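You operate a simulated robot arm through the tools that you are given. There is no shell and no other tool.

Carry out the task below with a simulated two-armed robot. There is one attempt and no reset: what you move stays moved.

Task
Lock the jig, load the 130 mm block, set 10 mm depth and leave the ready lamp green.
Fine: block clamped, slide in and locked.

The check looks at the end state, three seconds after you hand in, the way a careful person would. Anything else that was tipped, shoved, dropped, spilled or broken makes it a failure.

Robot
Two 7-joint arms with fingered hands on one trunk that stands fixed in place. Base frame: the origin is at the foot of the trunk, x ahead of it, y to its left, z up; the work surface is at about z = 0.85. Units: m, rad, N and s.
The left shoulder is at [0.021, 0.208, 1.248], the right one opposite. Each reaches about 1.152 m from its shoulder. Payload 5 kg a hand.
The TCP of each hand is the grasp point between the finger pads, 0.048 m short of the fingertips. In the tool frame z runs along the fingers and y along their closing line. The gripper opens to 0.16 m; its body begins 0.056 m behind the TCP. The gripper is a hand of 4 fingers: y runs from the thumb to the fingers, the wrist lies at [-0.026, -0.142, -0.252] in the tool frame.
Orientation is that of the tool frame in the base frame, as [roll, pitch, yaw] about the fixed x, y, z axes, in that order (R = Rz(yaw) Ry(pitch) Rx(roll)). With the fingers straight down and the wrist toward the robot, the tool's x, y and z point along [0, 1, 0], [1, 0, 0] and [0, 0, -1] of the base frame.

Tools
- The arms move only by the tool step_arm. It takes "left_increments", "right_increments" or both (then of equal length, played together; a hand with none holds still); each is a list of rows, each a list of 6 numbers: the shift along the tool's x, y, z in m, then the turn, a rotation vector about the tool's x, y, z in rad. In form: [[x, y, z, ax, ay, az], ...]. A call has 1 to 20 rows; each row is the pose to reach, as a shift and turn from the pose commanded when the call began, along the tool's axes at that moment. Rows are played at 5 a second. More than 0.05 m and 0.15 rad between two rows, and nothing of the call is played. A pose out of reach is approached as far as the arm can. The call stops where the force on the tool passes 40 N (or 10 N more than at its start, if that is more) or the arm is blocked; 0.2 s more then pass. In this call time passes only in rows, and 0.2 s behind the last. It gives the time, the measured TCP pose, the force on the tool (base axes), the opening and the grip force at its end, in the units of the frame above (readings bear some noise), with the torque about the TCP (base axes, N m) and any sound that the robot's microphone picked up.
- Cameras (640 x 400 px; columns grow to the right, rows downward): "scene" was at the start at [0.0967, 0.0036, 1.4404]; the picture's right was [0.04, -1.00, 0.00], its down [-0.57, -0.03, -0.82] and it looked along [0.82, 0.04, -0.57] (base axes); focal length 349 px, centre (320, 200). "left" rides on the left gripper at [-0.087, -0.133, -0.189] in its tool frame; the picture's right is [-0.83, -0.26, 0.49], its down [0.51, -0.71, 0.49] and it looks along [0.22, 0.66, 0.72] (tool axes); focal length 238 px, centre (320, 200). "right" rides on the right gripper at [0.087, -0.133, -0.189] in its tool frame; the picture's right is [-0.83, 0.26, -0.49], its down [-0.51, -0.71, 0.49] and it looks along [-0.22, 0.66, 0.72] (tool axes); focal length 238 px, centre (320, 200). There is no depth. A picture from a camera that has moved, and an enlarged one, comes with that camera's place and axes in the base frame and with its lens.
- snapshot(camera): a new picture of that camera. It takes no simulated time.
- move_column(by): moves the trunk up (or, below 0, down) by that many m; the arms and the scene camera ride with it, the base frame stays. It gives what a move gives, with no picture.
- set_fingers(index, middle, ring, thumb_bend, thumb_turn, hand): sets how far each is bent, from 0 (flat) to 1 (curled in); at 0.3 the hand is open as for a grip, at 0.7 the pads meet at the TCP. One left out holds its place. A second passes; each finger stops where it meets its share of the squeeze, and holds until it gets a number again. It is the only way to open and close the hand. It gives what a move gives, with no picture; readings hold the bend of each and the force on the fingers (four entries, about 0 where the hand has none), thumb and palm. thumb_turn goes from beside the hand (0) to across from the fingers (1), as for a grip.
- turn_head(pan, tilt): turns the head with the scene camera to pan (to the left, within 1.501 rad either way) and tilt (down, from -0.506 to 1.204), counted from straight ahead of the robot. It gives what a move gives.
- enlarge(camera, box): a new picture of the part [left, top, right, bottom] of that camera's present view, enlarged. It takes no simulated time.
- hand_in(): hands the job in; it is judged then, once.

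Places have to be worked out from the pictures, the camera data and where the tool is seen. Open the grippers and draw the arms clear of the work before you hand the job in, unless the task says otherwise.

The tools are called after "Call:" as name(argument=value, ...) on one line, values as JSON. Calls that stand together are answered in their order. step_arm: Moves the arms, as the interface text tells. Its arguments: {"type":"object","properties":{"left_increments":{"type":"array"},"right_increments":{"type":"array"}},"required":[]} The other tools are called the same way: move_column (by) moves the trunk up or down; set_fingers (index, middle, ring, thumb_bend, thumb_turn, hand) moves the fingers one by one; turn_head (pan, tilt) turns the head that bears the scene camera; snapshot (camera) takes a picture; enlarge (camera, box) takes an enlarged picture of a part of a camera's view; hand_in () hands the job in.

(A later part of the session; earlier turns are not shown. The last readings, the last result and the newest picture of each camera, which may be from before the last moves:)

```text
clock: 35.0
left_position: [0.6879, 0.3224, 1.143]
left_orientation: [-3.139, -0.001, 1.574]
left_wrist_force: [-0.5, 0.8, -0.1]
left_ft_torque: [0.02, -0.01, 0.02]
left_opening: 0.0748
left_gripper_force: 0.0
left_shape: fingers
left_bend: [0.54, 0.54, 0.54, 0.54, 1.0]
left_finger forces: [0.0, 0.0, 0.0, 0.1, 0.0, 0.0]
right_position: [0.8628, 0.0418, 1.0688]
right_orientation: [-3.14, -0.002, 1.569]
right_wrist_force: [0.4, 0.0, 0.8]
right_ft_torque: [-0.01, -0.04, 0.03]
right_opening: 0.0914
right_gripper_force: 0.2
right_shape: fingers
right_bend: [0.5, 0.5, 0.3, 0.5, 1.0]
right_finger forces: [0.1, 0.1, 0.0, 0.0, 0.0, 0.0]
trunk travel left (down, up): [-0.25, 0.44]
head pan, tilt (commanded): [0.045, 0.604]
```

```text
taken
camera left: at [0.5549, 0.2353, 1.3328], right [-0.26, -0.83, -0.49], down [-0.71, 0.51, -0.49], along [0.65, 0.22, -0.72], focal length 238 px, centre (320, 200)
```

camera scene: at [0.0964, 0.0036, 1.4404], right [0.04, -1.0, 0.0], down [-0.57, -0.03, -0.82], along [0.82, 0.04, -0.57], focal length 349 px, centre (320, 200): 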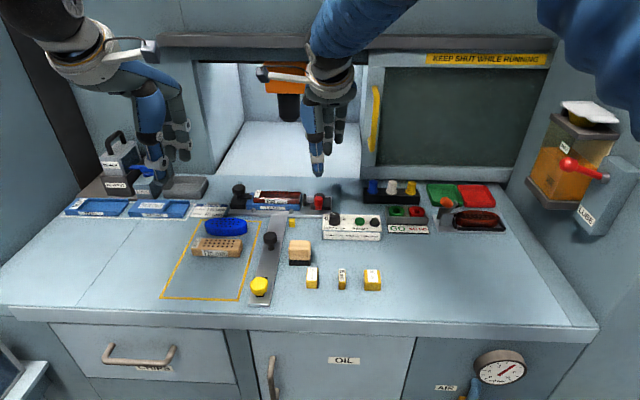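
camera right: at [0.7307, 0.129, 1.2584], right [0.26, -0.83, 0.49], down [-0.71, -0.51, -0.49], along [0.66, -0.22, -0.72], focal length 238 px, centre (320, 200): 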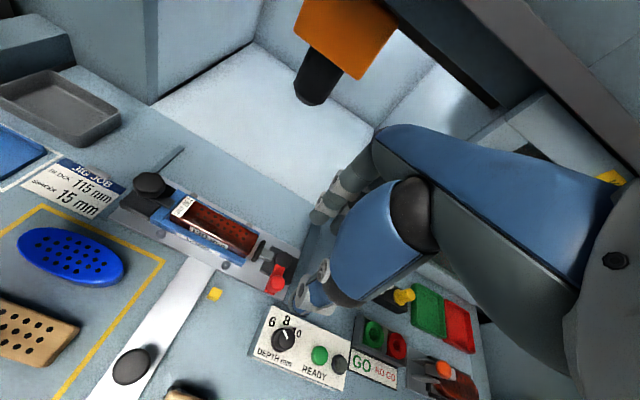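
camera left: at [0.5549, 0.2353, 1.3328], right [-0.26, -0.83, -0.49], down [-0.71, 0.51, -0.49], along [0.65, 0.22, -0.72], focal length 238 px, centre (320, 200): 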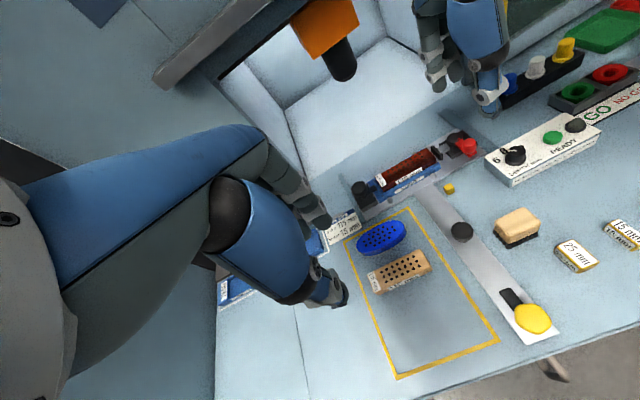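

Now zoom from this closer right camera on the lever, dial box and the left camera view of the lever.

Call:
enlarge(camera="right", box=[235, 225, 315, 305])

Call:
enlarge(camera="right", box=[245, 295, 355, 395])

Call:
enlarge(camera="left", box=[430, 120, 500, 170])

Call:
enlarge(camera="scene", box=[270, 120, 390, 240])

```text
5.00 times, centred on (275, 265) of right
camera zoom: at [0.7307, 0.129, 1.2584], right [0.26, -0.83, 0.49], down [-0.71, -0.51, -0.49], along [0.66, -0.22, -0.72], focal length 1192 px, centre (545, -125)
```

zoom: 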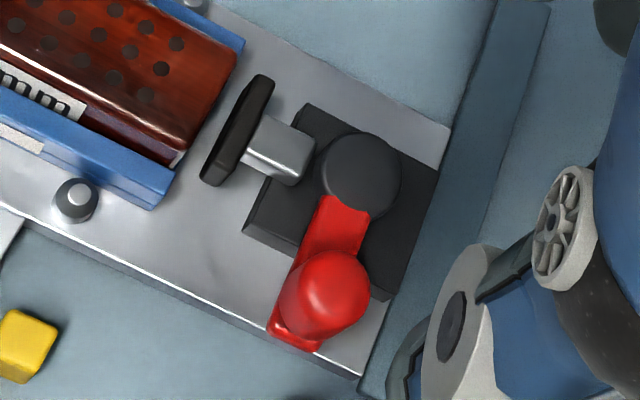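

```text
4.00 times, centred on (300, 345) of right
camera zoom: at [0.7307, 0.129, 1.2584], right [0.26, -0.83, 0.49], down [-0.71, -0.51, -0.49], along [0.66, -0.22, -0.72], focal length 953 px, centre (400, -380)
```

zoom: 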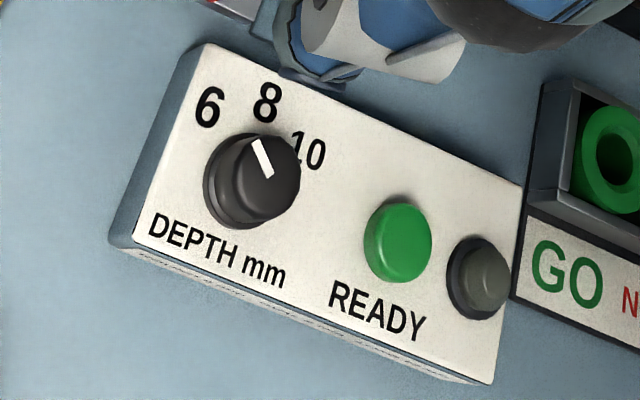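

```text
8.00 times, centred on (465, 145) of left
camera zoom: at [0.5549, 0.2353, 1.3328], right [-0.26, -0.83, -0.49], down [-0.71, 0.51, -0.49], along [0.65, 0.22, -0.72], focal length 1907 px, centre (-840, 640)
```

zoom: 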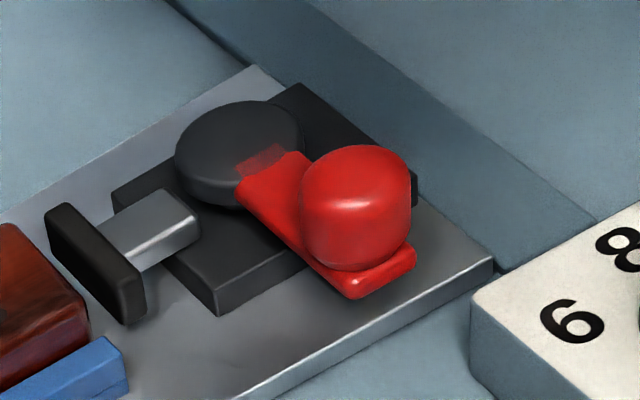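

```text
3.33 times, centred on (330, 180) of scene
camera zoom: at [0.0964, 0.0036, 1.4404], right [0.04, -1.0, 0.0], down [-0.57, -0.03, -0.82], along [0.82, 0.04, -0.57], focal length 1165 px, centre (287, 267)
```

zoom: 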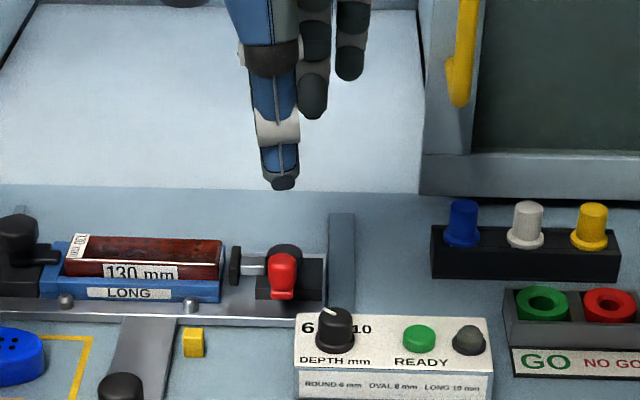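

Lever points exactly −x from its pivot (≈0.918, 0.040); its handle is at ≈(0.862, 0.0415, top 0.914). It can only close by swinging toward −y (the jig blocks the other way). I lower the right hand around the handle.

Call:
step_arm(right_increments=[[0, 0, 0.03, 0, 0, 0], [0, 0, 0.06, 0, 0, 0], [0, 0, 0.09, 0, 0, 0], [0, 0, 0.11, 0, 0, 0], [0, 0, 0.12, 0, 0, 0]])

Call:
enlarge(camera="scene", box=[285, 140, 365, 230])

Call:
enlarge(camera="left", box=[410, 60, 530, 170])

Call:
enlarge(camera="right", box=[220, 180, 360, 320])

```text
clock: 36.2
left_position: [0.6875, 0.321, 1.1412]
left_orientation: [-3.14, 0.0, 1.573]
left_wrist_force: [-0.3, 1.1, -0.2]
left_ft_torque: [0.03, 0.04, -0.02]
left_opening: 0.0746
left_gripper_force: 0.1
left_shape: fingers
left_bend: [0.54, 0.54, 0.54, 0.54, 1.0]
left_finger forces: [0.0, 0.0, 0.1, 0.0, 0.0, 0.1]
right_position: [0.8629, 0.0391, 0.949]
right_orientation: [3.14, 0.0, 1.571]
right_wrist_force: [1.3, -0.3, 0.9]
right_ft_torque: [-0.02, 0.02, 0.01]
right_opening: 0.0912
right_gripper_force: 0.1
right_shape: fingers
right_bend: [0.5, 0.5, 0.3, 0.5, 1.0]
right_finger forces: [0.1, 0.0, 0.0, 0.0, 0.0, 0.0]
trunk travel left (down, up): [-0.25, 0.44]
head pan, tilt (commanded): [0.045, 0.604]
```

```text
4.44 times, centred on (325, 185) of scene
camera zoom: at [0.0973, 0.0037, 1.4403], right [0.04, -1.0, 0.0], down [-0.57, -0.03, -0.82], along [0.82, 0.04, -0.57], focal length 1553 px, centre (298, 267)
```

zoom: 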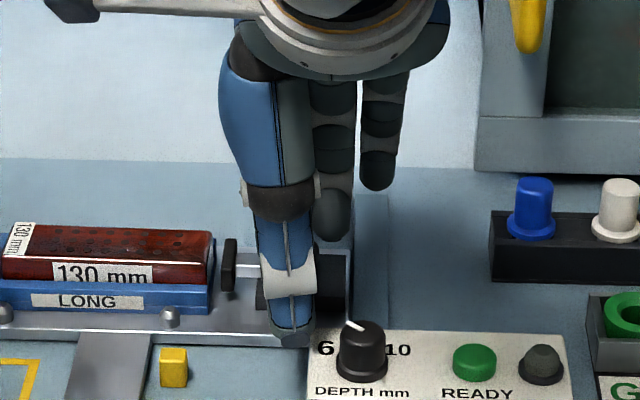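

```text
3.64 times, centred on (470, 115) of left
camera zoom: at [0.5557, 0.2353, 1.3324], right [-0.26, -0.83, -0.49], down [-0.71, 0.51, -0.49], along [0.65, 0.22, -0.72], focal length 867 px, centre (-226, 509)
```

zoom: 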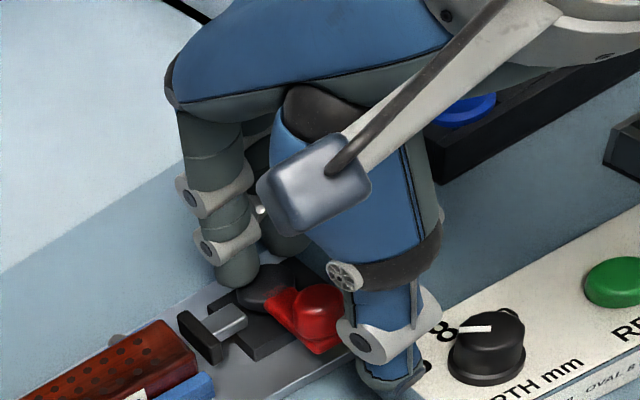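

```text
2.86 times, centred on (290, 250) of right
camera zoom: at [0.7305, 0.1279, 1.1369], right [0.26, -0.83, 0.49], down [-0.71, -0.51, -0.49], along [0.66, -0.22, -0.72], focal length 681 px, centre (406, 57)
```

zoom: 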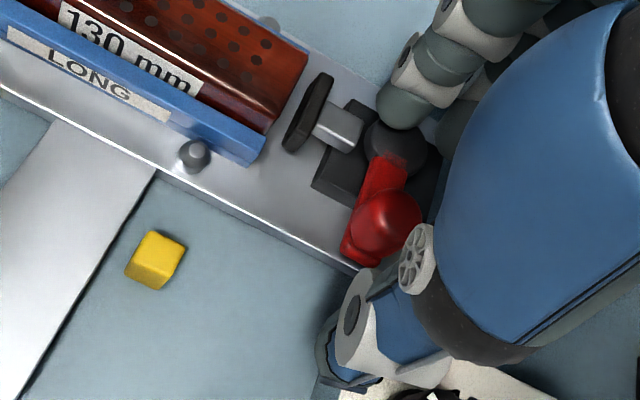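

The handle is between thumb and fingers. Closing index, middle and thumb on it.

Call:
set_fingers(hand="right", index=0.72, middle=0.72, thumb_bend=0.72)

Call:
enlarge(camera="left", box=[410, 60, 530, 170])

Call:
enlarge(camera="right", box=[220, 180, 360, 320])

```text
clock: 37.2
left_position: [0.6883, 0.322, 1.1422]
left_orientation: [-3.139, -0.001, 1.572]
left_wrist_force: [-0.1, 0.0, 0.9]
left_ft_torque: [0.01, 0.0, 0.01]
left_opening: 0.0747
left_gripper_force: 0.0
left_shape: fingers
left_bend: [0.54, 0.54, 0.54, 0.54, 1.0]
left_finger forces: [0.1, 0.0, 0.1, 0.0, 0.0, 0.1]
right_position: [0.8629, 0.0396, 0.9479]
right_orientation: [-3.141, 0.0, 1.57]
right_wrist_force: [-6.1, -0.9, -6.3]
right_ft_torque: [-0.07, 0.19, -0.01]
right_opening: 0.0266
right_gripper_force: 9.8
right_shape: fingers
right_bend: [0.66, 0.72, 0.3, 0.66, 1.0]
right_finger forces: [6.5, 0.4, 0.0, 0.0, 13.2, 0.0]
trunk travel left (down, up): [-0.25, 0.44]
head pan, tilt (commanded): [0.045, 0.604]
```

```text
3.64 times, centred on (470, 115) of left
camera zoom: at [0.5554, 0.2352, 1.3325], right [-0.26, -0.83, -0.49], down [-0.71, 0.51, -0.49], along [0.65, 0.22, -0.72], focal length 867 px, centre (-226, 509)
```

zoom: 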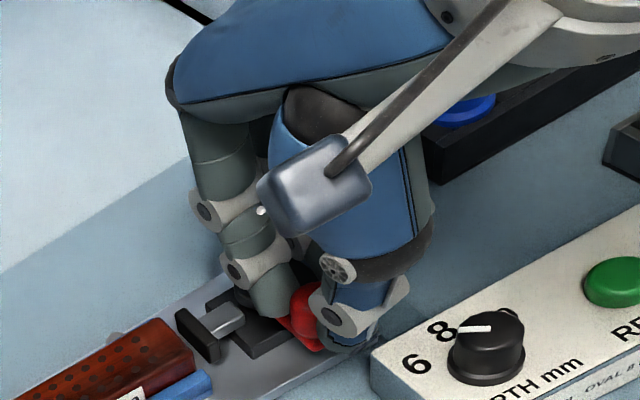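

```text
2.86 times, centred on (290, 250) of right
camera zoom: at [0.73, 0.1278, 1.1367], right [0.26, -0.83, 0.49], down [-0.71, -0.51, -0.49], along [0.65, -0.22, -0.72], focal length 681 px, centre (406, 57)
```

zoom: 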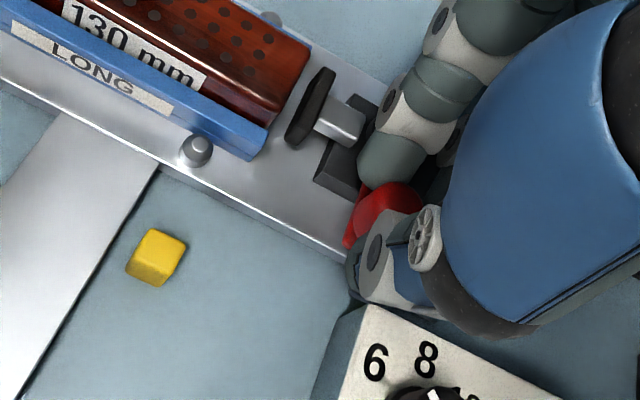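

The handle is pinched between thumb and index. I swing it along its arc toward −y, first 40°, letting the hand yaw follow partly.

Call:
step_arm(right_increments=[[-0.0094, 0.0008, 0, 0, 0, -0.09], [-0.0185, 0.0033, 0, 0, 0, -0.17], [-0.027, 0.0072, 0, 0, 0, -0.26], [-0.0347, 0.0126, 0, 0, 0, -0.35]])

Call:
enlarge(camera="scene", box=[270, 150, 370, 230])

Call:
enlarge(camera="left", box=[400, 80, 540, 190])

Call:
enlarge(camera="right", box=[200, 160, 360, 320])

```text
clock: 38.2
left_position: [0.689, 0.3221, 1.1429]
left_orientation: [-3.139, 0.0, 1.571]
left_wrist_force: [0.0, -0.9, 0.1]
left_ft_torque: [0.02, 0.02, 0.01]
left_opening: 0.0748
left_gripper_force: 0.1
left_shape: fingers
left_bend: [0.54, 0.54, 0.54, 0.54, 1.0]
left_finger forces: [0.1, 0.0, 0.1, 0.0, 0.0, 0.0]
right_position: [0.8781, 0.0057, 0.9473]
right_orientation: [3.141, -0.001, 1.921]
right_wrist_force: [-2.4, 1.7, -8.1]
right_ft_torque: [0.08, 0.09, 0.19]
right_opening: 0.0264
right_gripper_force: 13.5
right_shape: fingers
right_bend: [0.71, 0.72, 0.3, 0.66, 1.0]
right_finger forces: [12.6, 3.0, 0.0, 0.1, 11.6, 0.0]
trunk travel left (down, up): [-0.25, 0.44]
head pan, tilt (commanded): [0.045, 0.604]
```

```text
5.00 times, centred on (320, 190) of scene
camera zoom: at [0.0976, 0.0033, 1.4403], right [0.04, -1.0, 0.0], down [-0.57, -0.03, -0.82], along [0.82, 0.04, -0.57], focal length 1747 px, centre (320, 250)
```

zoom: 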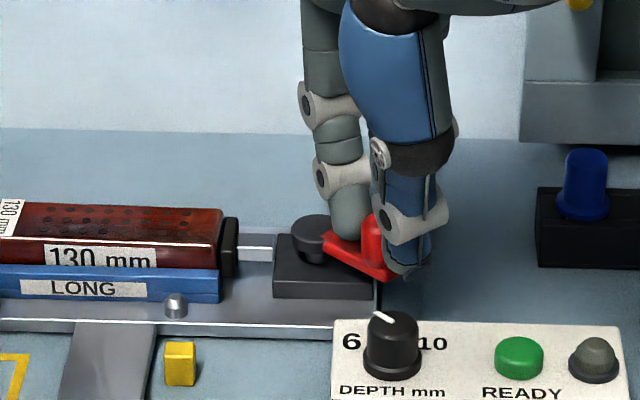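

```text
3.64 times, centred on (470, 135) of left
camera zoom: at [0.556, 0.235, 1.3324], right [-0.26, -0.83, -0.49], down [-0.71, 0.51, -0.49], along [0.65, 0.22, -0.72], focal length 867 px, centre (-226, 436)
```

zoom: 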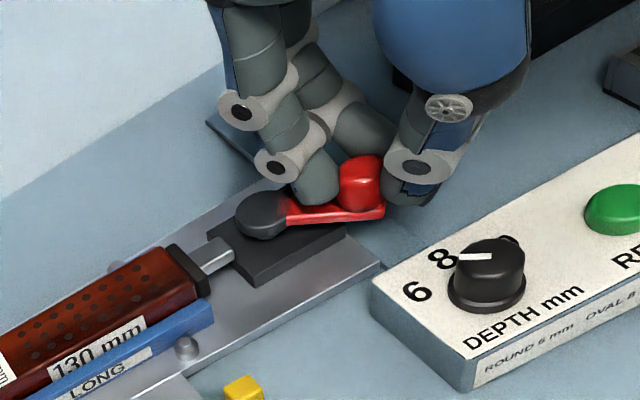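

```text
2.50 times, centred on (280, 240) of right
camera zoom: at [0.7227, 0.0425, 1.1372], right [0.53, -0.69, 0.49], down [-0.49, -0.72, -0.49], along [0.69, 0.02, -0.72], focal length 596 px, centre (420, 100)
```

zoom: 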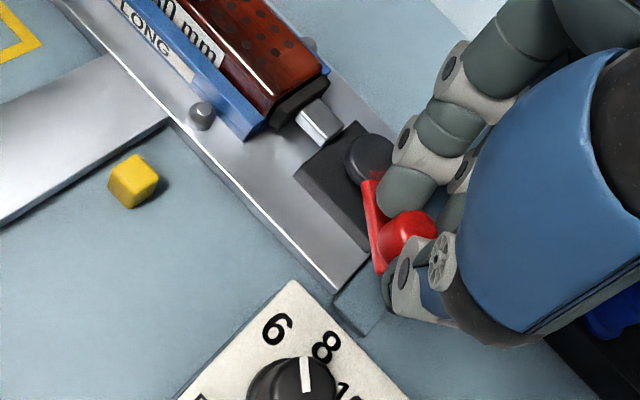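

The clamp pad is advancing onto the block as the lever swings. I continue the arc to about 70°.

Call:
step_arm(right_increments=[[-0.0086, 0.004, 0, 0, 0, -0.08], [-0.0163, 0.0094, 0, 0, 0, -0.16], [-0.0229, 0.016, 0, 0, 0, -0.24]])

Call:
enlarge(camera="scene", box=[270, 150, 370, 230])

Call:
enlarge(camera="left", box=[400, 80, 540, 190])

```text
clock: 39.0
left_position: [0.6881, 0.3234, 1.1423]
left_orientation: [-3.139, -0.001, 1.574]
left_wrist_force: [0.6, 0.4, 0.1]
left_ft_torque: [0.02, 0.03, -0.04]
left_opening: 0.0745
left_gripper_force: 0.0
left_shape: fingers
left_bend: [0.54, 0.54, 0.54, 0.54, 1.0]
left_finger forces: [0.0, 0.1, 0.1, 0.0, 0.1, 0.0]
right_position: [0.9013, -0.0065, 0.9489]
right_orientation: [3.14, -0.001, 2.161]
right_wrist_force: [-3.8, 14.4, -2.8]
right_ft_torque: [0.65, 0.11, 0.3]
right_opening: 0.0259
right_gripper_force: 16.6
right_shape: fingers
right_bend: [0.65, 0.72, 0.3, 0.68, 1.0]
right_finger forces: [22.4, 2.8, 0.0, 0.0, 8.1, 0.1]
trunk travel left (down, up): [-0.25, 0.44]
head pan, tilt (commanded): [0.045, 0.604]
```

```text
5.00 times, centred on (320, 190) of scene
camera zoom: at [0.0973, 0.0047, 1.4404], right [0.05, -1.0, 0.0], down [-0.57, -0.03, -0.82], along [0.82, 0.04, -0.57], focal length 1747 px, centre (320, 250)
```

zoom: 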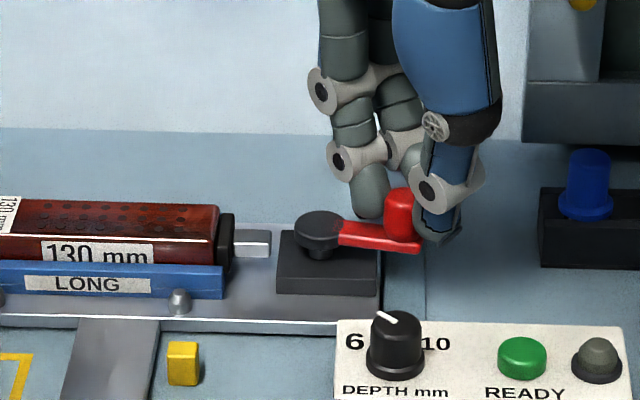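

```text
3.64 times, centred on (470, 135) of left
camera zoom: at [0.5554, 0.2368, 1.3323], right [-0.26, -0.84, -0.49], down [-0.71, 0.5, -0.49], along [0.65, 0.22, -0.72], focal length 867 px, centre (-226, 436)
```

zoom: 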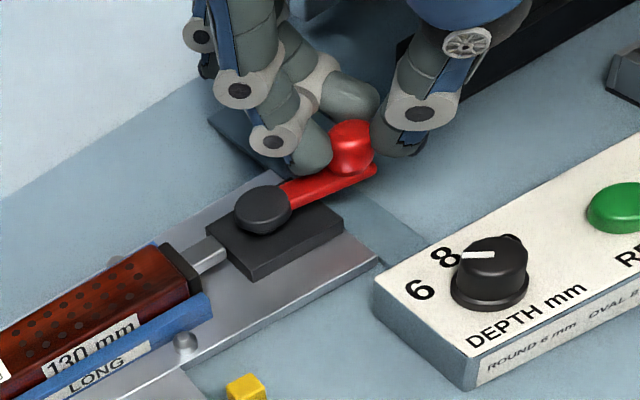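

Lever at ~70–75°, plunger extended and pushing. I continue to 90°, watching for the end stop.

Call:
step_arm(right_increments=[[-0.0037, 0.003, 0, 0, 0, -0.03], [-0.0072, 0.0062, 0, 0, 0, -0.05], [-0.01, 0.01, 0, 0, 0, -0.08], [-0.013, 0.0136, 0, 0, 0, -0.1]])

Call:
enlarge(camera="scene", box=[270, 150, 370, 230])

Call:
enlarge(camera="left", box=[400, 80, 540, 190])

```text
clock: 40.0
left_position: [0.6872, 0.3244, 1.1415]
left_orientation: [-3.14, 0.002, 1.573]
left_wrist_force: [0.7, 0.4, -0.2]
left_ft_torque: [0.01, 0.01, 0.01]
left_opening: 0.0747
left_gripper_force: 0.0
left_shape: fingers
left_bend: [0.54, 0.54, 0.54, 0.54, 1.0]
left_finger forces: [0.0, 0.0, 0.0, 0.0, 0.1, 0.1]
right_position: [0.9183, -0.0106, 0.9499]
right_orientation: [-3.14, -0.002, 2.26]
right_wrist_force: [-0.7, 20.0, 3.3]
right_ft_torque: [0.93, -0.03, 0.17]
right_opening: 0.0263
right_gripper_force: 14.6
right_shape: fingers
right_bend: [0.62, 0.72, 0.3, 0.69, 1.0]
right_finger forces: [24.6, 1.4, 0.1, 0.1, 4.6, 0.1]
trunk travel left (down, up): [-0.25, 0.44]
head pan, tilt (commanded): [0.045, 0.604]
```

```text
5.00 times, centred on (320, 190) of scene
camera zoom: at [0.0967, 0.0053, 1.4404], right [0.05, -1.0, 0.0], down [-0.57, -0.03, -0.82], along [0.82, 0.04, -0.57], focal length 1747 px, centre (320, 250)
```

zoom: 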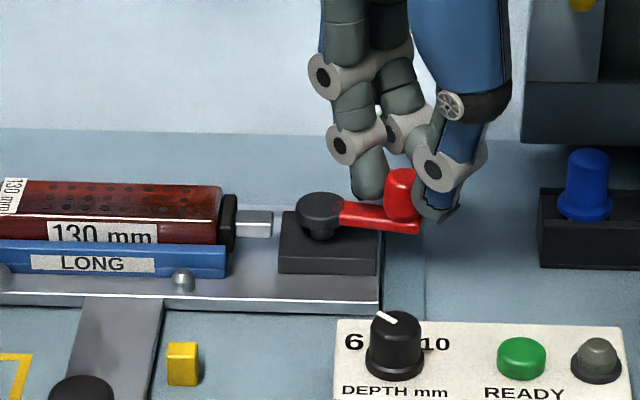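

```text
3.64 times, centred on (470, 135) of left
camera zoom: at [0.5551, 0.237, 1.3324], right [-0.26, -0.84, -0.49], down [-0.71, 0.5, -0.49], along [0.65, 0.22, -0.72], focal length 867 px, centre (-226, 436)
```

zoom: 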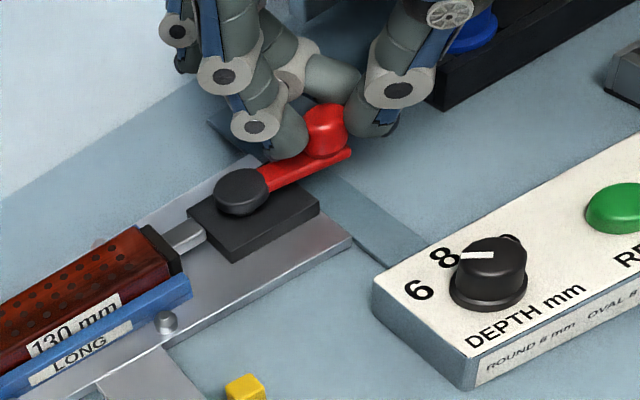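

Pushing further moved the whole slide in (+x) about 17 mm instead of turning the lever – the lever appears to be at its end with the pad pressed on the block. I open the fingers and inspect the lever.

Call:
set_fingers(hand="right", index=0.5, middle=0.5, thumb_bend=0.5)

Call:
enlarge(camera="left", box=[400, 80, 540, 190])

Call:
enlarge(camera="right", box=[180, 140, 340, 300])

Call:
snapshot(camera="scene")

```text
clock: 41.0
left_position: [0.689, 0.3236, 1.1412]
left_orientation: [-3.14, 0.0, 1.573]
left_wrist_force: [-0.5, 1.4, 0.1]
left_ft_torque: [-0.07, -0.04, -0.01]
left_opening: 0.0747
left_gripper_force: 0.0
left_shape: fingers
left_bend: [0.54, 0.54, 0.54, 0.54, 1.0]
left_finger forces: [0.1, 0.1, 0.0, 0.0, 0.1, 0.0]
right_position: [0.9178, -0.0122, 0.9486]
right_orientation: [-3.14, 0.0, 2.26]
right_wrist_force: [-0.6, -0.3, 1.1]
right_ft_torque: [-0.03, -0.01, -0.01]
right_opening: 0.0905
right_gripper_force: 0.1
right_shape: fingers
right_bend: [0.5, 0.5, 0.3, 0.5, 1.0]
right_finger forces: [0.0, 0.0, 0.1, 0.0, 0.0, 0.0]
trunk travel left (down, up): [-0.25, 0.44]
head pan, tilt (commanded): [0.045, 0.604]
```

```text
3.64 times, centred on (470, 135) of left
camera zoom: at [0.5554, 0.2357, 1.3325], right [-0.26, -0.83, -0.49], down [-0.71, 0.51, -0.49], along [0.65, 0.22, -0.72], focal length 867 px, centre (-226, 436)
```

zoom: 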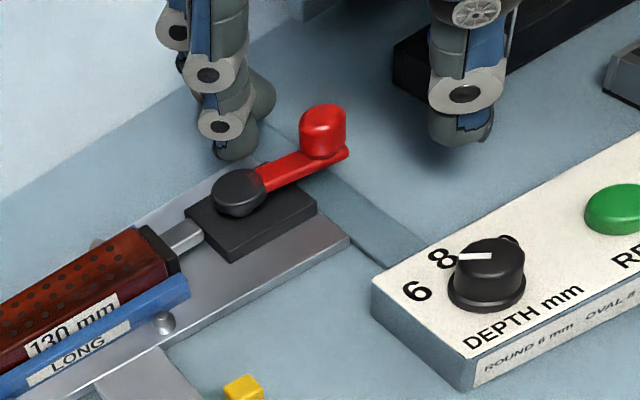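

```text
2.50 times, centred on (260, 220) of right
camera zoom: at [0.7599, -0.0292, 1.1386], right [0.73, -0.48, 0.49], down [-0.23, -0.84, -0.49], along [0.64, 0.25, -0.72], focal length 596 px, centre (470, 150)
```

zoom: 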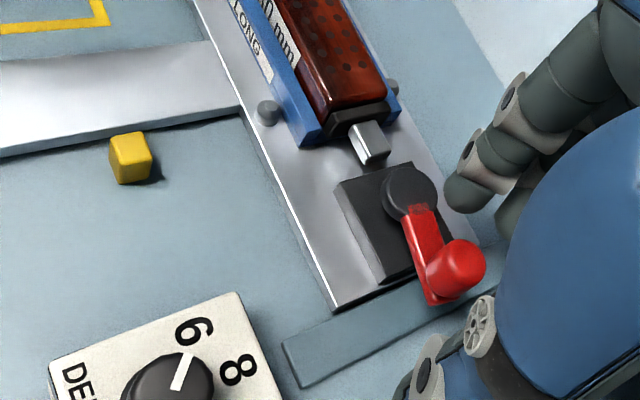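

```text
taken
camera scene: at [0.0968, 0.0041, 1.4404], right [0.04, -1.0, 0.0], down [-0.57, -0.03, -0.82], along [0.82, 0.04, -0.57], focal length 349 px, centre (320, 200)
```

scene: 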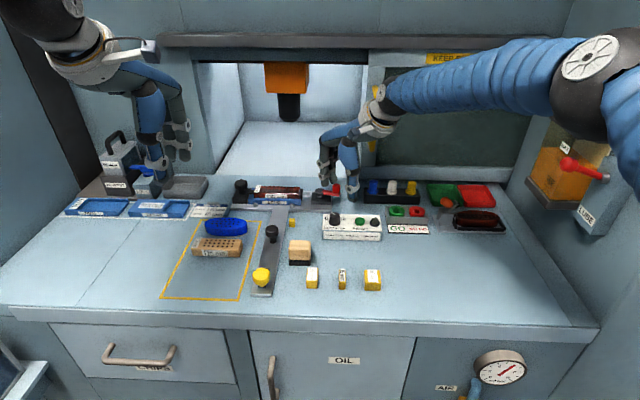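

The lever is ~80° around with the pad tight on the block. Let me check the block's left end against the wall and the slide position.

Call:
enlarge(camera="scene", box=[225, 165, 345, 235])

Call:
enlarge(camera="left", box=[340, 130, 480, 230])

Call:
enlarge(camera="scene", box=[235, 220, 305, 310])

Call:
enlarge(camera="right", box=[190, 60, 320, 270])

```text
5.33 times, centred on (285, 200) of scene
camera zoom: at [0.0968, 0.0041, 1.4404], right [0.04, -1.0, 0.0], down [-0.57, -0.03, -0.82], along [0.82, 0.04, -0.57], focal length 1864 px, centre (507, 200)
```

zoom: 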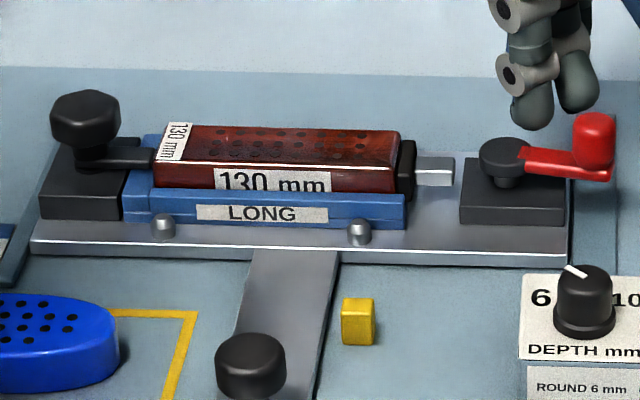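

```text
4.00 times, centred on (410, 180) of left
camera zoom: at [0.5554, 0.2357, 1.3325], right [-0.26, -0.83, -0.49], down [-0.71, 0.51, -0.49], along [0.65, 0.22, -0.72], focal length 953 px, centre (-40, 280)
```

zoom: 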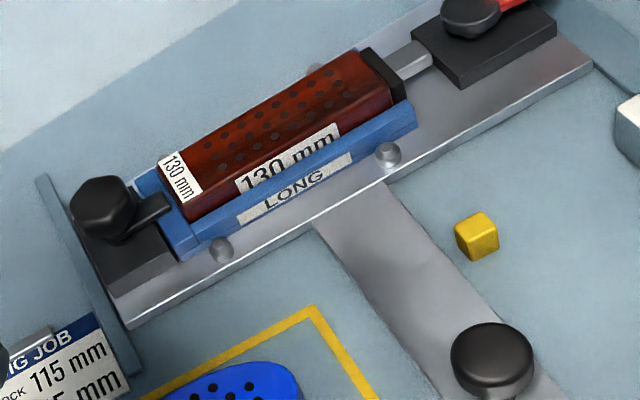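

```text
4.44 times, centred on (270, 265) of scene
camera zoom: at [0.0968, 0.0041, 1.4404], right [0.04, -1.0, 0.0], down [-0.57, -0.03, -0.82], along [0.82, 0.04, -0.57], focal length 1553 px, centre (542, -89)
```

zoom: 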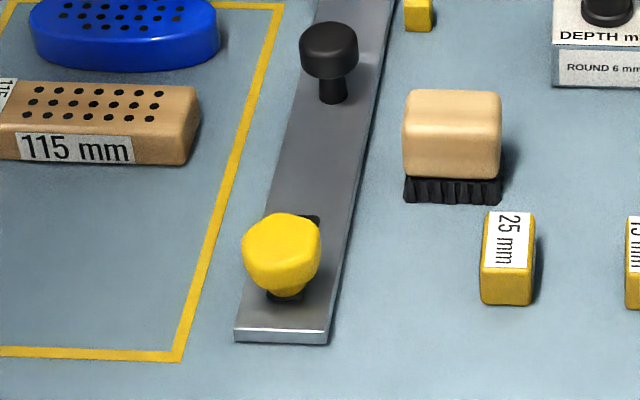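

```text
1.90 times, centred on (255, 165) of right
camera zoom: at [0.7599, -0.0292, 1.1386], right [0.73, -0.48, 0.49], down [-0.23, -0.84, -0.49], along [0.64, 0.25, -0.72], focal length 454 px, centre (444, 267)
```

zoom: 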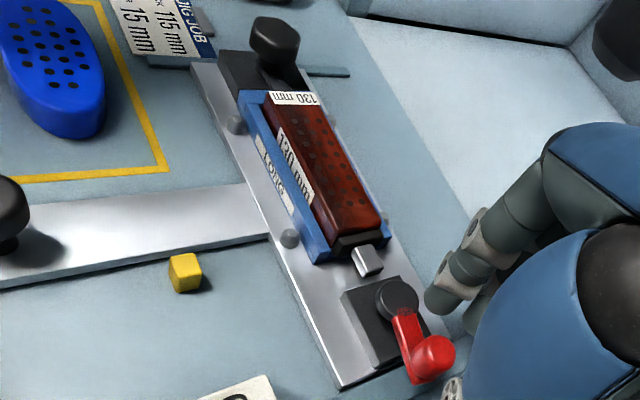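

The slide has moved in partway (yellow knob rides with it); the pad presses the block against the left wall. I raise the right hand clear, then bring the left hand to the black tail knob to push the slide fully in.

Call:
step_arm(right_increments=[[0, 0, -0.03, 0, 0, 0], [0, 0, -0.06, 0, 0, 0], [0, 0, -0.1, 0, 0, 0], [0.03, -0.04, -0.1, 0, 0, 0.1], [0.05, -0.08, -0.1, 0, 0, 0.2], [0.05, -0.12, -0.1, 0, 0, 0.3]])

Call:
set_fingers(hand="left", index=0.52, middle=0.52, ring=0.45, thumb_bend=0.52)

Call:
snapshot(camera="scene")

Call:
enlarge(camera="left", box=[420, 190, 560, 340])

Call:
enlarge(camera="scene", box=[240, 220, 300, 310])

```text
clock: 42.4
left_position: [0.6873, 0.3211, 1.1447]
left_orientation: [-3.142, 0.003, 1.571]
left_wrist_force: [-1.3, 0.0, 1.5]
left_ft_torque: [0.08, -0.08, 0.04]
left_opening: 0.0749
left_gripper_force: 0.2
left_shape: fingers
left_bend: [0.54, 0.54, 0.54, 0.54, 1.0]
left_finger forces: [0.0, 0.0, 0.1, 0.0, 0.0, 0.0]
right_position: [0.7938, -0.0526, 1.0505]
right_orientation: [3.142, 0.0, 1.959]
right_wrist_force: [-1.3, -0.5, 0.3]
right_ft_torque: [0.02, -0.06, -0.01]
right_opening: 0.0907
right_gripper_force: 0.0
right_shape: fingers
right_bend: [0.5, 0.5, 0.3, 0.5, 1.0]
right_finger forces: [0.0, 0.0, 0.0, 0.0, 0.0, 0.1]
trunk travel left (down, up): [-0.25, 0.44]
head pan, tilt (commanded): [0.045, 0.604]
```

```text
clock: 43.4
left_position: [0.6878, 0.3226, 1.1423]
left_orientation: [-3.14, -0.001, 1.572]
left_wrist_force: [-0.7, -0.1, -0.1]
left_ft_torque: [-0.02, 0.01, 0.0]
left_opening: 0.0821
left_gripper_force: 0.2
left_shape: fingers
left_bend: [0.52, 0.52, 0.45, 0.52, 1.0]
left_finger forces: [0.0, 0.0, 0.0, 0.0, 0.0, 0.0]
right_position: [0.7955, -0.0515, 1.049]
right_orientation: [3.142, 0.0, 1.959]
right_wrist_force: [-0.3, -0.3, -0.1]
right_ft_torque: [0.04, -0.04, 0.03]
right_opening: 0.0909
right_gripper_force: 0.1
right_shape: fingers
right_bend: [0.5, 0.5, 0.3, 0.5, 1.0]
right_finger forces: [0.0, 0.1, 0.1, 0.1, 0.0, 0.0]
trunk travel left (down, up): [-0.25, 0.44]
head pan, tilt (commanded): [0.045, 0.604]
```

```text
taken
camera scene: at [0.0968, 0.0036, 1.4404], right [0.04, -1.0, 0.0], down [-0.57, -0.03, -0.82], along [0.82, 0.04, -0.57], focal length 349 px, centre (320, 200)
```

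scene: 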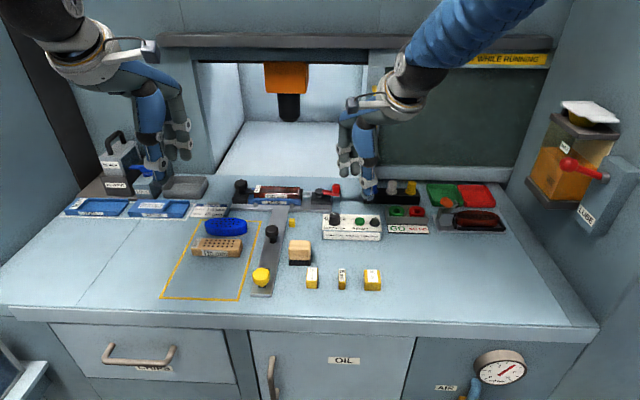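

```text
2.67 times, centred on (490, 265) of left
camera zoom: at [0.5553, 0.2352, 1.3326], right [-0.26, -0.83, -0.49], down [-0.71, 0.51, -0.49], along [0.65, 0.22, -0.72], focal length 636 px, centre (-133, 27)
```

zoom: 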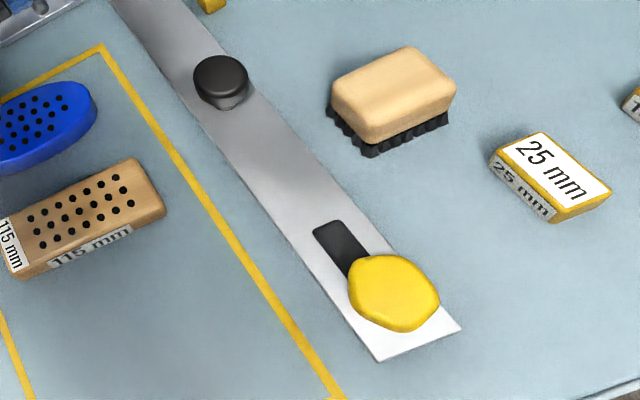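

```text
4.44 times, centred on (270, 265) of scene
camera zoom: at [0.0968, 0.0036, 1.4404], right [0.04, -1.0, 0.0], down [-0.57, -0.03, -0.82], along [0.82, 0.04, -0.57], focal length 1553 px, centre (542, -89)
```

zoom: 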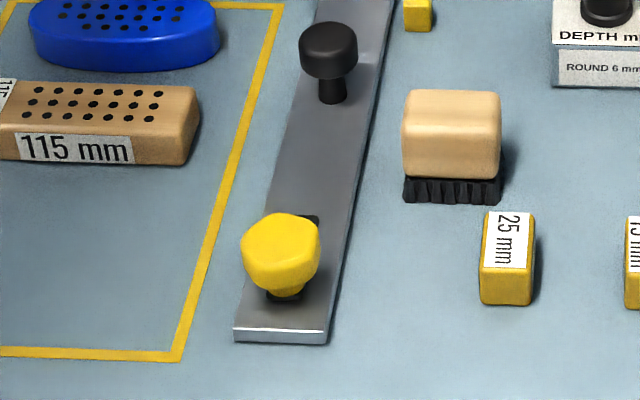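

Tail knob now at ≈(0.750, 0.150, top 0.897). I bring the left hand above it.

Call:
step_arm(left_increments=[[-0.035, 0.012, 0.01, 0, 0, 0], [-0.07, 0.025, 0.02, 0, 0, 0], [-0.105, 0.038, 0.04, 0, 0, 0], [-0.14, 0.05, 0.07, 0, 0, 0], [-0.165, 0.06, 0.1, 0, 0, 0], [-0.1726, 0.062, 0.14, 0, 0, 0], [-0.1726, 0.062, 0.16, 0, 0, 0]])

Call:
snapshot(camera="scene")

Call:
enlarge(camera="scene", box=[220, 150, 320, 270])

Call:
snapshot(camera="left")

Call:
snapshot(camera="right")

```text
clock: 45.0
left_position: [0.7516, 0.1482, 0.9825]
left_orientation: [-3.141, 0.0, 1.572]
left_wrist_force: [0.1, 0.1, 0.4]
left_ft_torque: [0.02, 0.05, 0.01]
left_opening: 0.0824
left_gripper_force: 0.0
left_shape: fingers
left_bend: [0.52, 0.52, 0.45, 0.52, 1.0]
left_finger forces: [0.1, 0.1, 0.0, 0.0, 0.1, 0.0]
right_position: [0.7947, -0.0516, 1.0493]
right_orientation: [3.141, 0.001, 1.961]
right_wrist_force: [0.3, -0.5, 0.6]
right_ft_torque: [0.0, -0.03, 0.01]
right_opening: 0.091
right_gripper_force: 0.2
right_shape: fingers
right_bend: [0.5, 0.5, 0.3, 0.5, 1.0]
right_finger forces: [0.0, 0.1, 0.0, 0.0, 0.0, 0.0]
trunk travel left (down, up): [-0.25, 0.44]
head pan, tilt (commanded): [0.045, 0.604]
```

```text
taken
camera scene: at [0.0969, 0.0034, 1.4404], right [0.04, -1.0, 0.0], down [-0.57, -0.03, -0.82], along [0.82, 0.04, -0.57], focal length 349 px, centre (320, 200)
```

scene: 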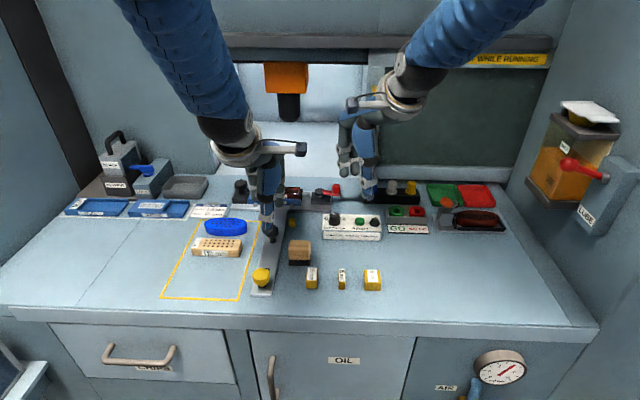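

```text
3.33 times, centred on (270, 210) of scene
camera zoom: at [0.0969, 0.0034, 1.4404], right [0.04, -1.0, 0.0], down [-0.57, -0.03, -0.82], along [0.82, 0.04, -0.57], focal length 1165 px, centre (487, 167)
```

zoom: 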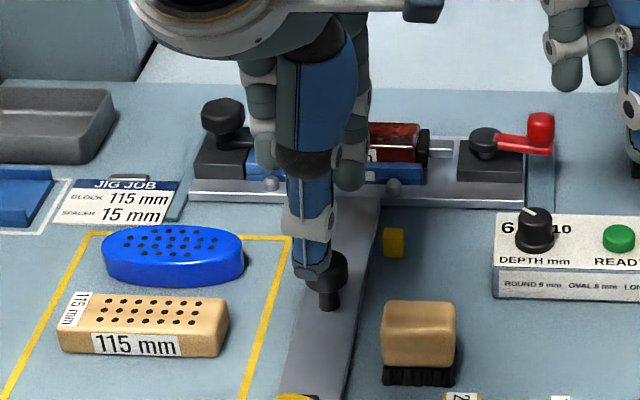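

```text
taken
camera left: at [0.6185, 0.0608, 1.1728], right [-0.26, -0.83, -0.49], down [-0.71, 0.51, -0.49], along [0.66, 0.22, -0.72], focal length 238 px, centre (320, 200)
```

left: 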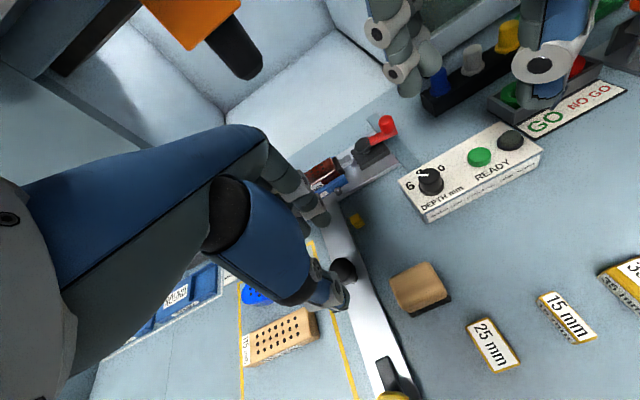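

```text
taken
camera right: at [0.639, -0.0207, 1.2383], right [0.56, -0.67, 0.49], down [-0.46, -0.74, -0.49], along [0.69, 0.05, -0.72], focal length 238 px, centre (320, 200)
```

right: 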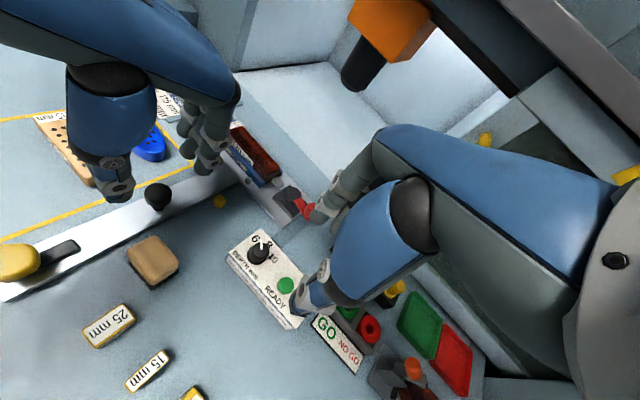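

Fingers straddle the tail knob. I lower to TCP z ≈0.926 and grip it.

Call:
step_arm(left_increments=[[0.001, -0.001, 0.02, 0, 0, 0], [0.001, -0.001, 0.04, 0, 0, 0], [0.001, -0.001, 0.056, 0, 0, 0]])

Call:
set_fingers(hand="left", index=0.72, middle=0.72, thumb_bend=0.72)

Call:
enlarge(camera="scene", box=[220, 150, 320, 270])

Call:
enlarge(camera="right", box=[60, 60, 260, 240])

```text
clock: 45.8
left_position: [0.7502, 0.1499, 0.9251]
left_orientation: [-3.14, -0.001, 1.573]
left_wrist_force: [1.0, 0.3, 1.1]
left_ft_torque: [0.0, 0.09, 0.01]
left_opening: 0.0824
left_gripper_force: 0.1
left_shape: fingers
left_bend: [0.52, 0.52, 0.45, 0.52, 1.0]
left_finger forces: [0.0, 0.0, 0.0, 0.0, 0.1, 0.1]
right_position: [0.7954, -0.0515, 1.0492]
right_orientation: [-3.139, 0.0, 1.958]
right_wrist_force: [-0.8, -0.5, -0.2]
right_ft_torque: [0.0, 0.04, 0.01]
right_opening: 0.0908
right_gripper_force: 0.1
right_shape: fingers
right_bend: [0.5, 0.5, 0.3, 0.5, 1.0]
right_finger forces: [0.1, 0.0, 0.1, 0.0, 0.1, 0.1]
trunk travel left (down, up): [-0.25, 0.44]
head pan, tilt (commanded): [0.045, 0.604]
```

```text
clock: 46.8
left_position: [0.7499, 0.1511, 0.9244]
left_orientation: [-3.14, -0.001, 1.575]
left_wrist_force: [-1.2, 3.2, -5.0]
left_ft_torque: [0.09, 0.07, -0.04]
left_opening: 0.036
left_gripper_force: 16.5
left_shape: fingers
left_bend: [0.65, 0.68, 0.45, 0.65, 1.0]
left_finger forces: [9.0, 7.0, 0.0, 0.1, 16.2, 0.0]
right_position: [0.795, -0.051, 1.0484]
right_orientation: [-3.14, -0.001, 1.96]
right_wrist_force: [0.6, -0.9, -0.1]
right_ft_torque: [0.01, 0.02, -0.01]
right_opening: 0.0906
right_gripper_force: 0.1
right_shape: fingers
right_bend: [0.5, 0.5, 0.3, 0.5, 1.0]
right_finger forces: [0.0, 0.0, 0.0, 0.1, 0.0, 0.0]
trunk travel left (down, up): [-0.25, 0.44]
head pan, tilt (commanded): [0.045, 0.604]
```

```text
3.33 times, centred on (270, 210) of scene
camera zoom: at [0.0973, 0.0038, 1.4403], right [0.04, -1.0, 0.0], down [-0.57, -0.03, -0.82], along [0.82, 0.04, -0.57], focal length 1165 px, centre (487, 167)
```

zoom: 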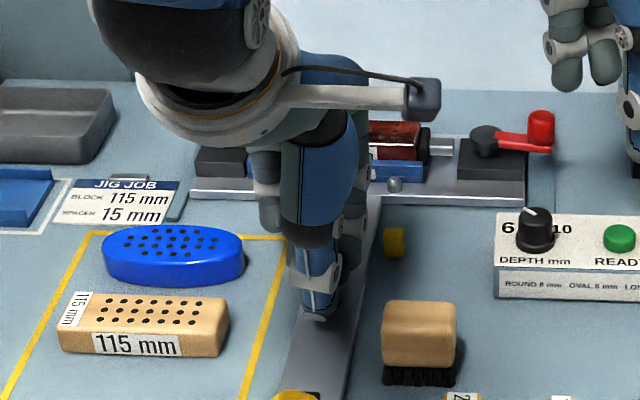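

```text
2.22 times, centred on (160, 150) of right
camera zoom: at [0.6393, -0.0203, 1.2381], right [0.56, -0.67, 0.49], down [-0.46, -0.74, -0.49], along [0.69, 0.05, -0.72], focal length 530 px, centre (676, 311)
```

zoom: 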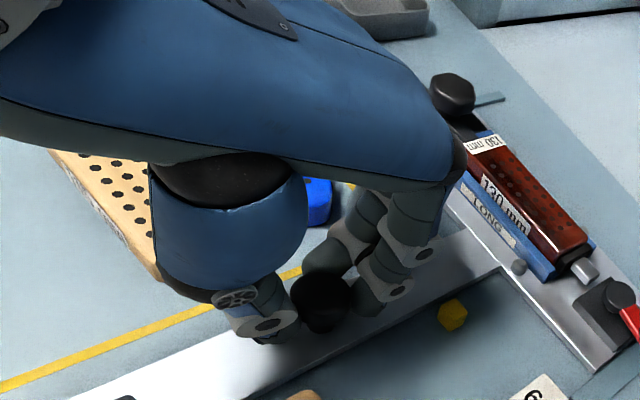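

Tail knob gripped. I push the slide in (+x) slowly, up to 40 mm, watching force.

Call:
step_arm(left_increments=[[0, 0.006, 0, 0, 0, 0], [0, 0.012, 0, 0, 0, 0], [0, 0.018, 0, 0, 0, 0], [0, 0.024, 0, 0, 0, 0], [0, 0.03, 0, 0, 0, 0], [0, 0.036, 0, 0, 0, 0], [0, 0.04, 0, 0, 0, 0]])

Call:
enlarge(camera="scene", box=[220, 150, 350, 270])

Call:
enlarge(camera="right", box=[160, 60, 360, 240])

```text
clock: 48.4
left_position: [0.7905, 0.1512, 0.9249]
left_orientation: [-3.14, -0.001, 1.572]
left_wrist_force: [-0.4, 1.2, -3.2]
left_ft_torque: [0.0, 0.07, -0.03]
left_opening: 0.0359
left_gripper_force: 16.6
left_shape: fingers
left_bend: [0.65, 0.71, 0.45, 0.65, 1.0]
left_finger forces: [9.5, 6.9, 0.0, 0.1, 16.2, 0.0]
right_position: [0.7955, -0.0521, 1.0496]
right_orientation: [-3.142, -0.001, 1.961]
right_wrist_force: [-0.8, 1.3, 0.0]
right_ft_torque: [-0.04, 0.01, -0.02]
right_opening: 0.0908
right_gripper_force: 0.0
right_shape: fingers
right_bend: [0.5, 0.5, 0.3, 0.5, 1.0]
right_finger forces: [0.0, 0.1, 0.0, 0.0, 0.1, 0.0]
trunk travel left (down, up): [-0.25, 0.44]
head pan, tilt (commanded): [0.045, 0.604]
```

```text
3.33 times, centred on (285, 210) of scene
camera zoom: at [0.0972, 0.0035, 1.4403], right [0.04, -1.0, 0.0], down [-0.57, -0.03, -0.82], along [0.82, 0.04, -0.57], focal length 1165 px, centre (437, 167)
```

zoom: 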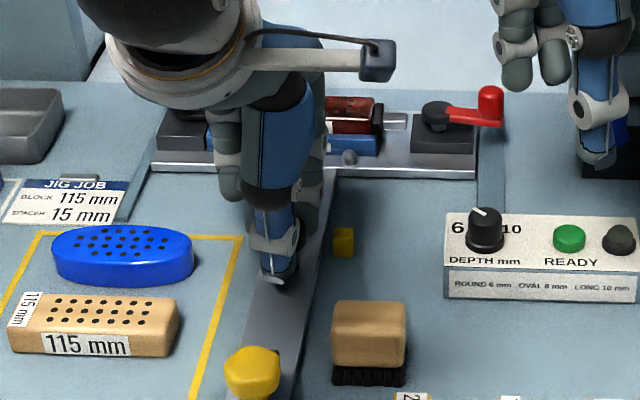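

```text
2.22 times, centred on (260, 150) of right
camera zoom: at [0.6393, -0.0206, 1.2381], right [0.56, -0.67, 0.49], down [-0.46, -0.74, -0.49], along [0.69, 0.05, -0.72], focal length 530 px, centre (453, 311)
```

zoom: 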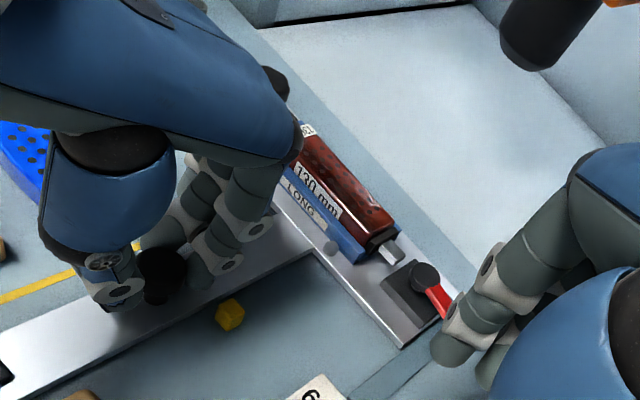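

Moves freely. Continue pushing another 40 mm, watching for the stop.

Call:
step_arm(left_increments=[[0, 0.006, 0, 0, 0, 0], [0, 0.012, 0, 0, 0, 0], [0, 0.018, 0, 0, 0, 0], [0, 0.024, 0, 0, 0, 0], [0, 0.03, 0, 0, 0, 0], [0, 0.036, 0, 0, 0, 0], [0, 0.04, 0, 0, 0, 0]])

Call:
enlarge(camera="scene", box=[220, 150, 350, 270])

Call:
enlarge(camera="right", box=[160, 60, 360, 240])

```text
clock: 50.0
left_position: [0.8305, 0.1512, 0.9241]
left_orientation: [-3.14, 0.001, 1.571]
left_wrist_force: [-1.3, 2.9, -1.5]
left_ft_torque: [0.03, 0.08, -0.03]
left_opening: 0.0362
left_gripper_force: 16.5
left_shape: fingers
left_bend: [0.65, 0.71, 0.45, 0.65, 1.0]
left_finger forces: [9.3, 7.7, 0.0, 0.0, 16.9, 0.1]
right_position: [0.7952, -0.0513, 1.0501]
right_orientation: [-3.141, 0.001, 1.959]
right_wrist_force: [1.0, 0.2, 0.1]
right_ft_torque: [0.02, 0.02, -0.03]
right_opening: 0.0909
right_gripper_force: 0.0
right_shape: fingers
right_bend: [0.5, 0.5, 0.3, 0.5, 1.0]
right_finger forces: [0.0, 0.1, 0.0, 0.0, 0.0, 0.0]
trunk travel left (down, up): [-0.25, 0.44]
head pan, tilt (commanded): [0.045, 0.604]
```

```text
3.33 times, centred on (285, 210) of scene
camera zoom: at [0.0972, 0.0037, 1.4403], right [0.04, -1.0, 0.0], down [-0.57, -0.03, -0.82], along [0.82, 0.04, -0.57], focal length 1165 px, centre (437, 167)
```

zoom: 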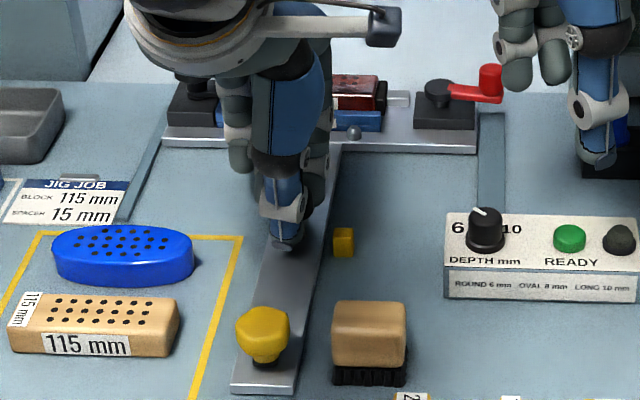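

```text
2.22 times, centred on (260, 150) of right
camera zoom: at [0.6393, -0.0204, 1.2381], right [0.56, -0.67, 0.49], down [-0.46, -0.74, -0.49], along [0.69, 0.05, -0.72], focal length 530 px, centre (453, 311)
```

zoom: 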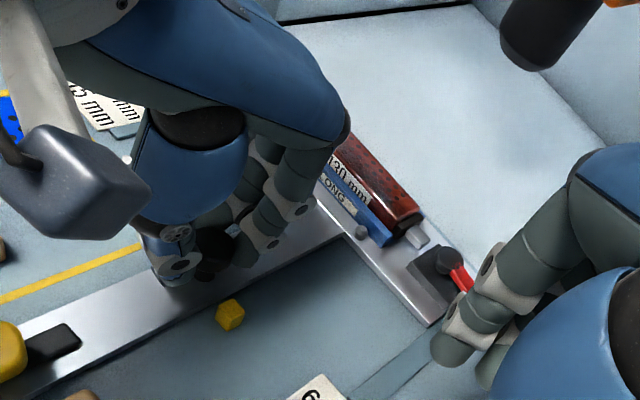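

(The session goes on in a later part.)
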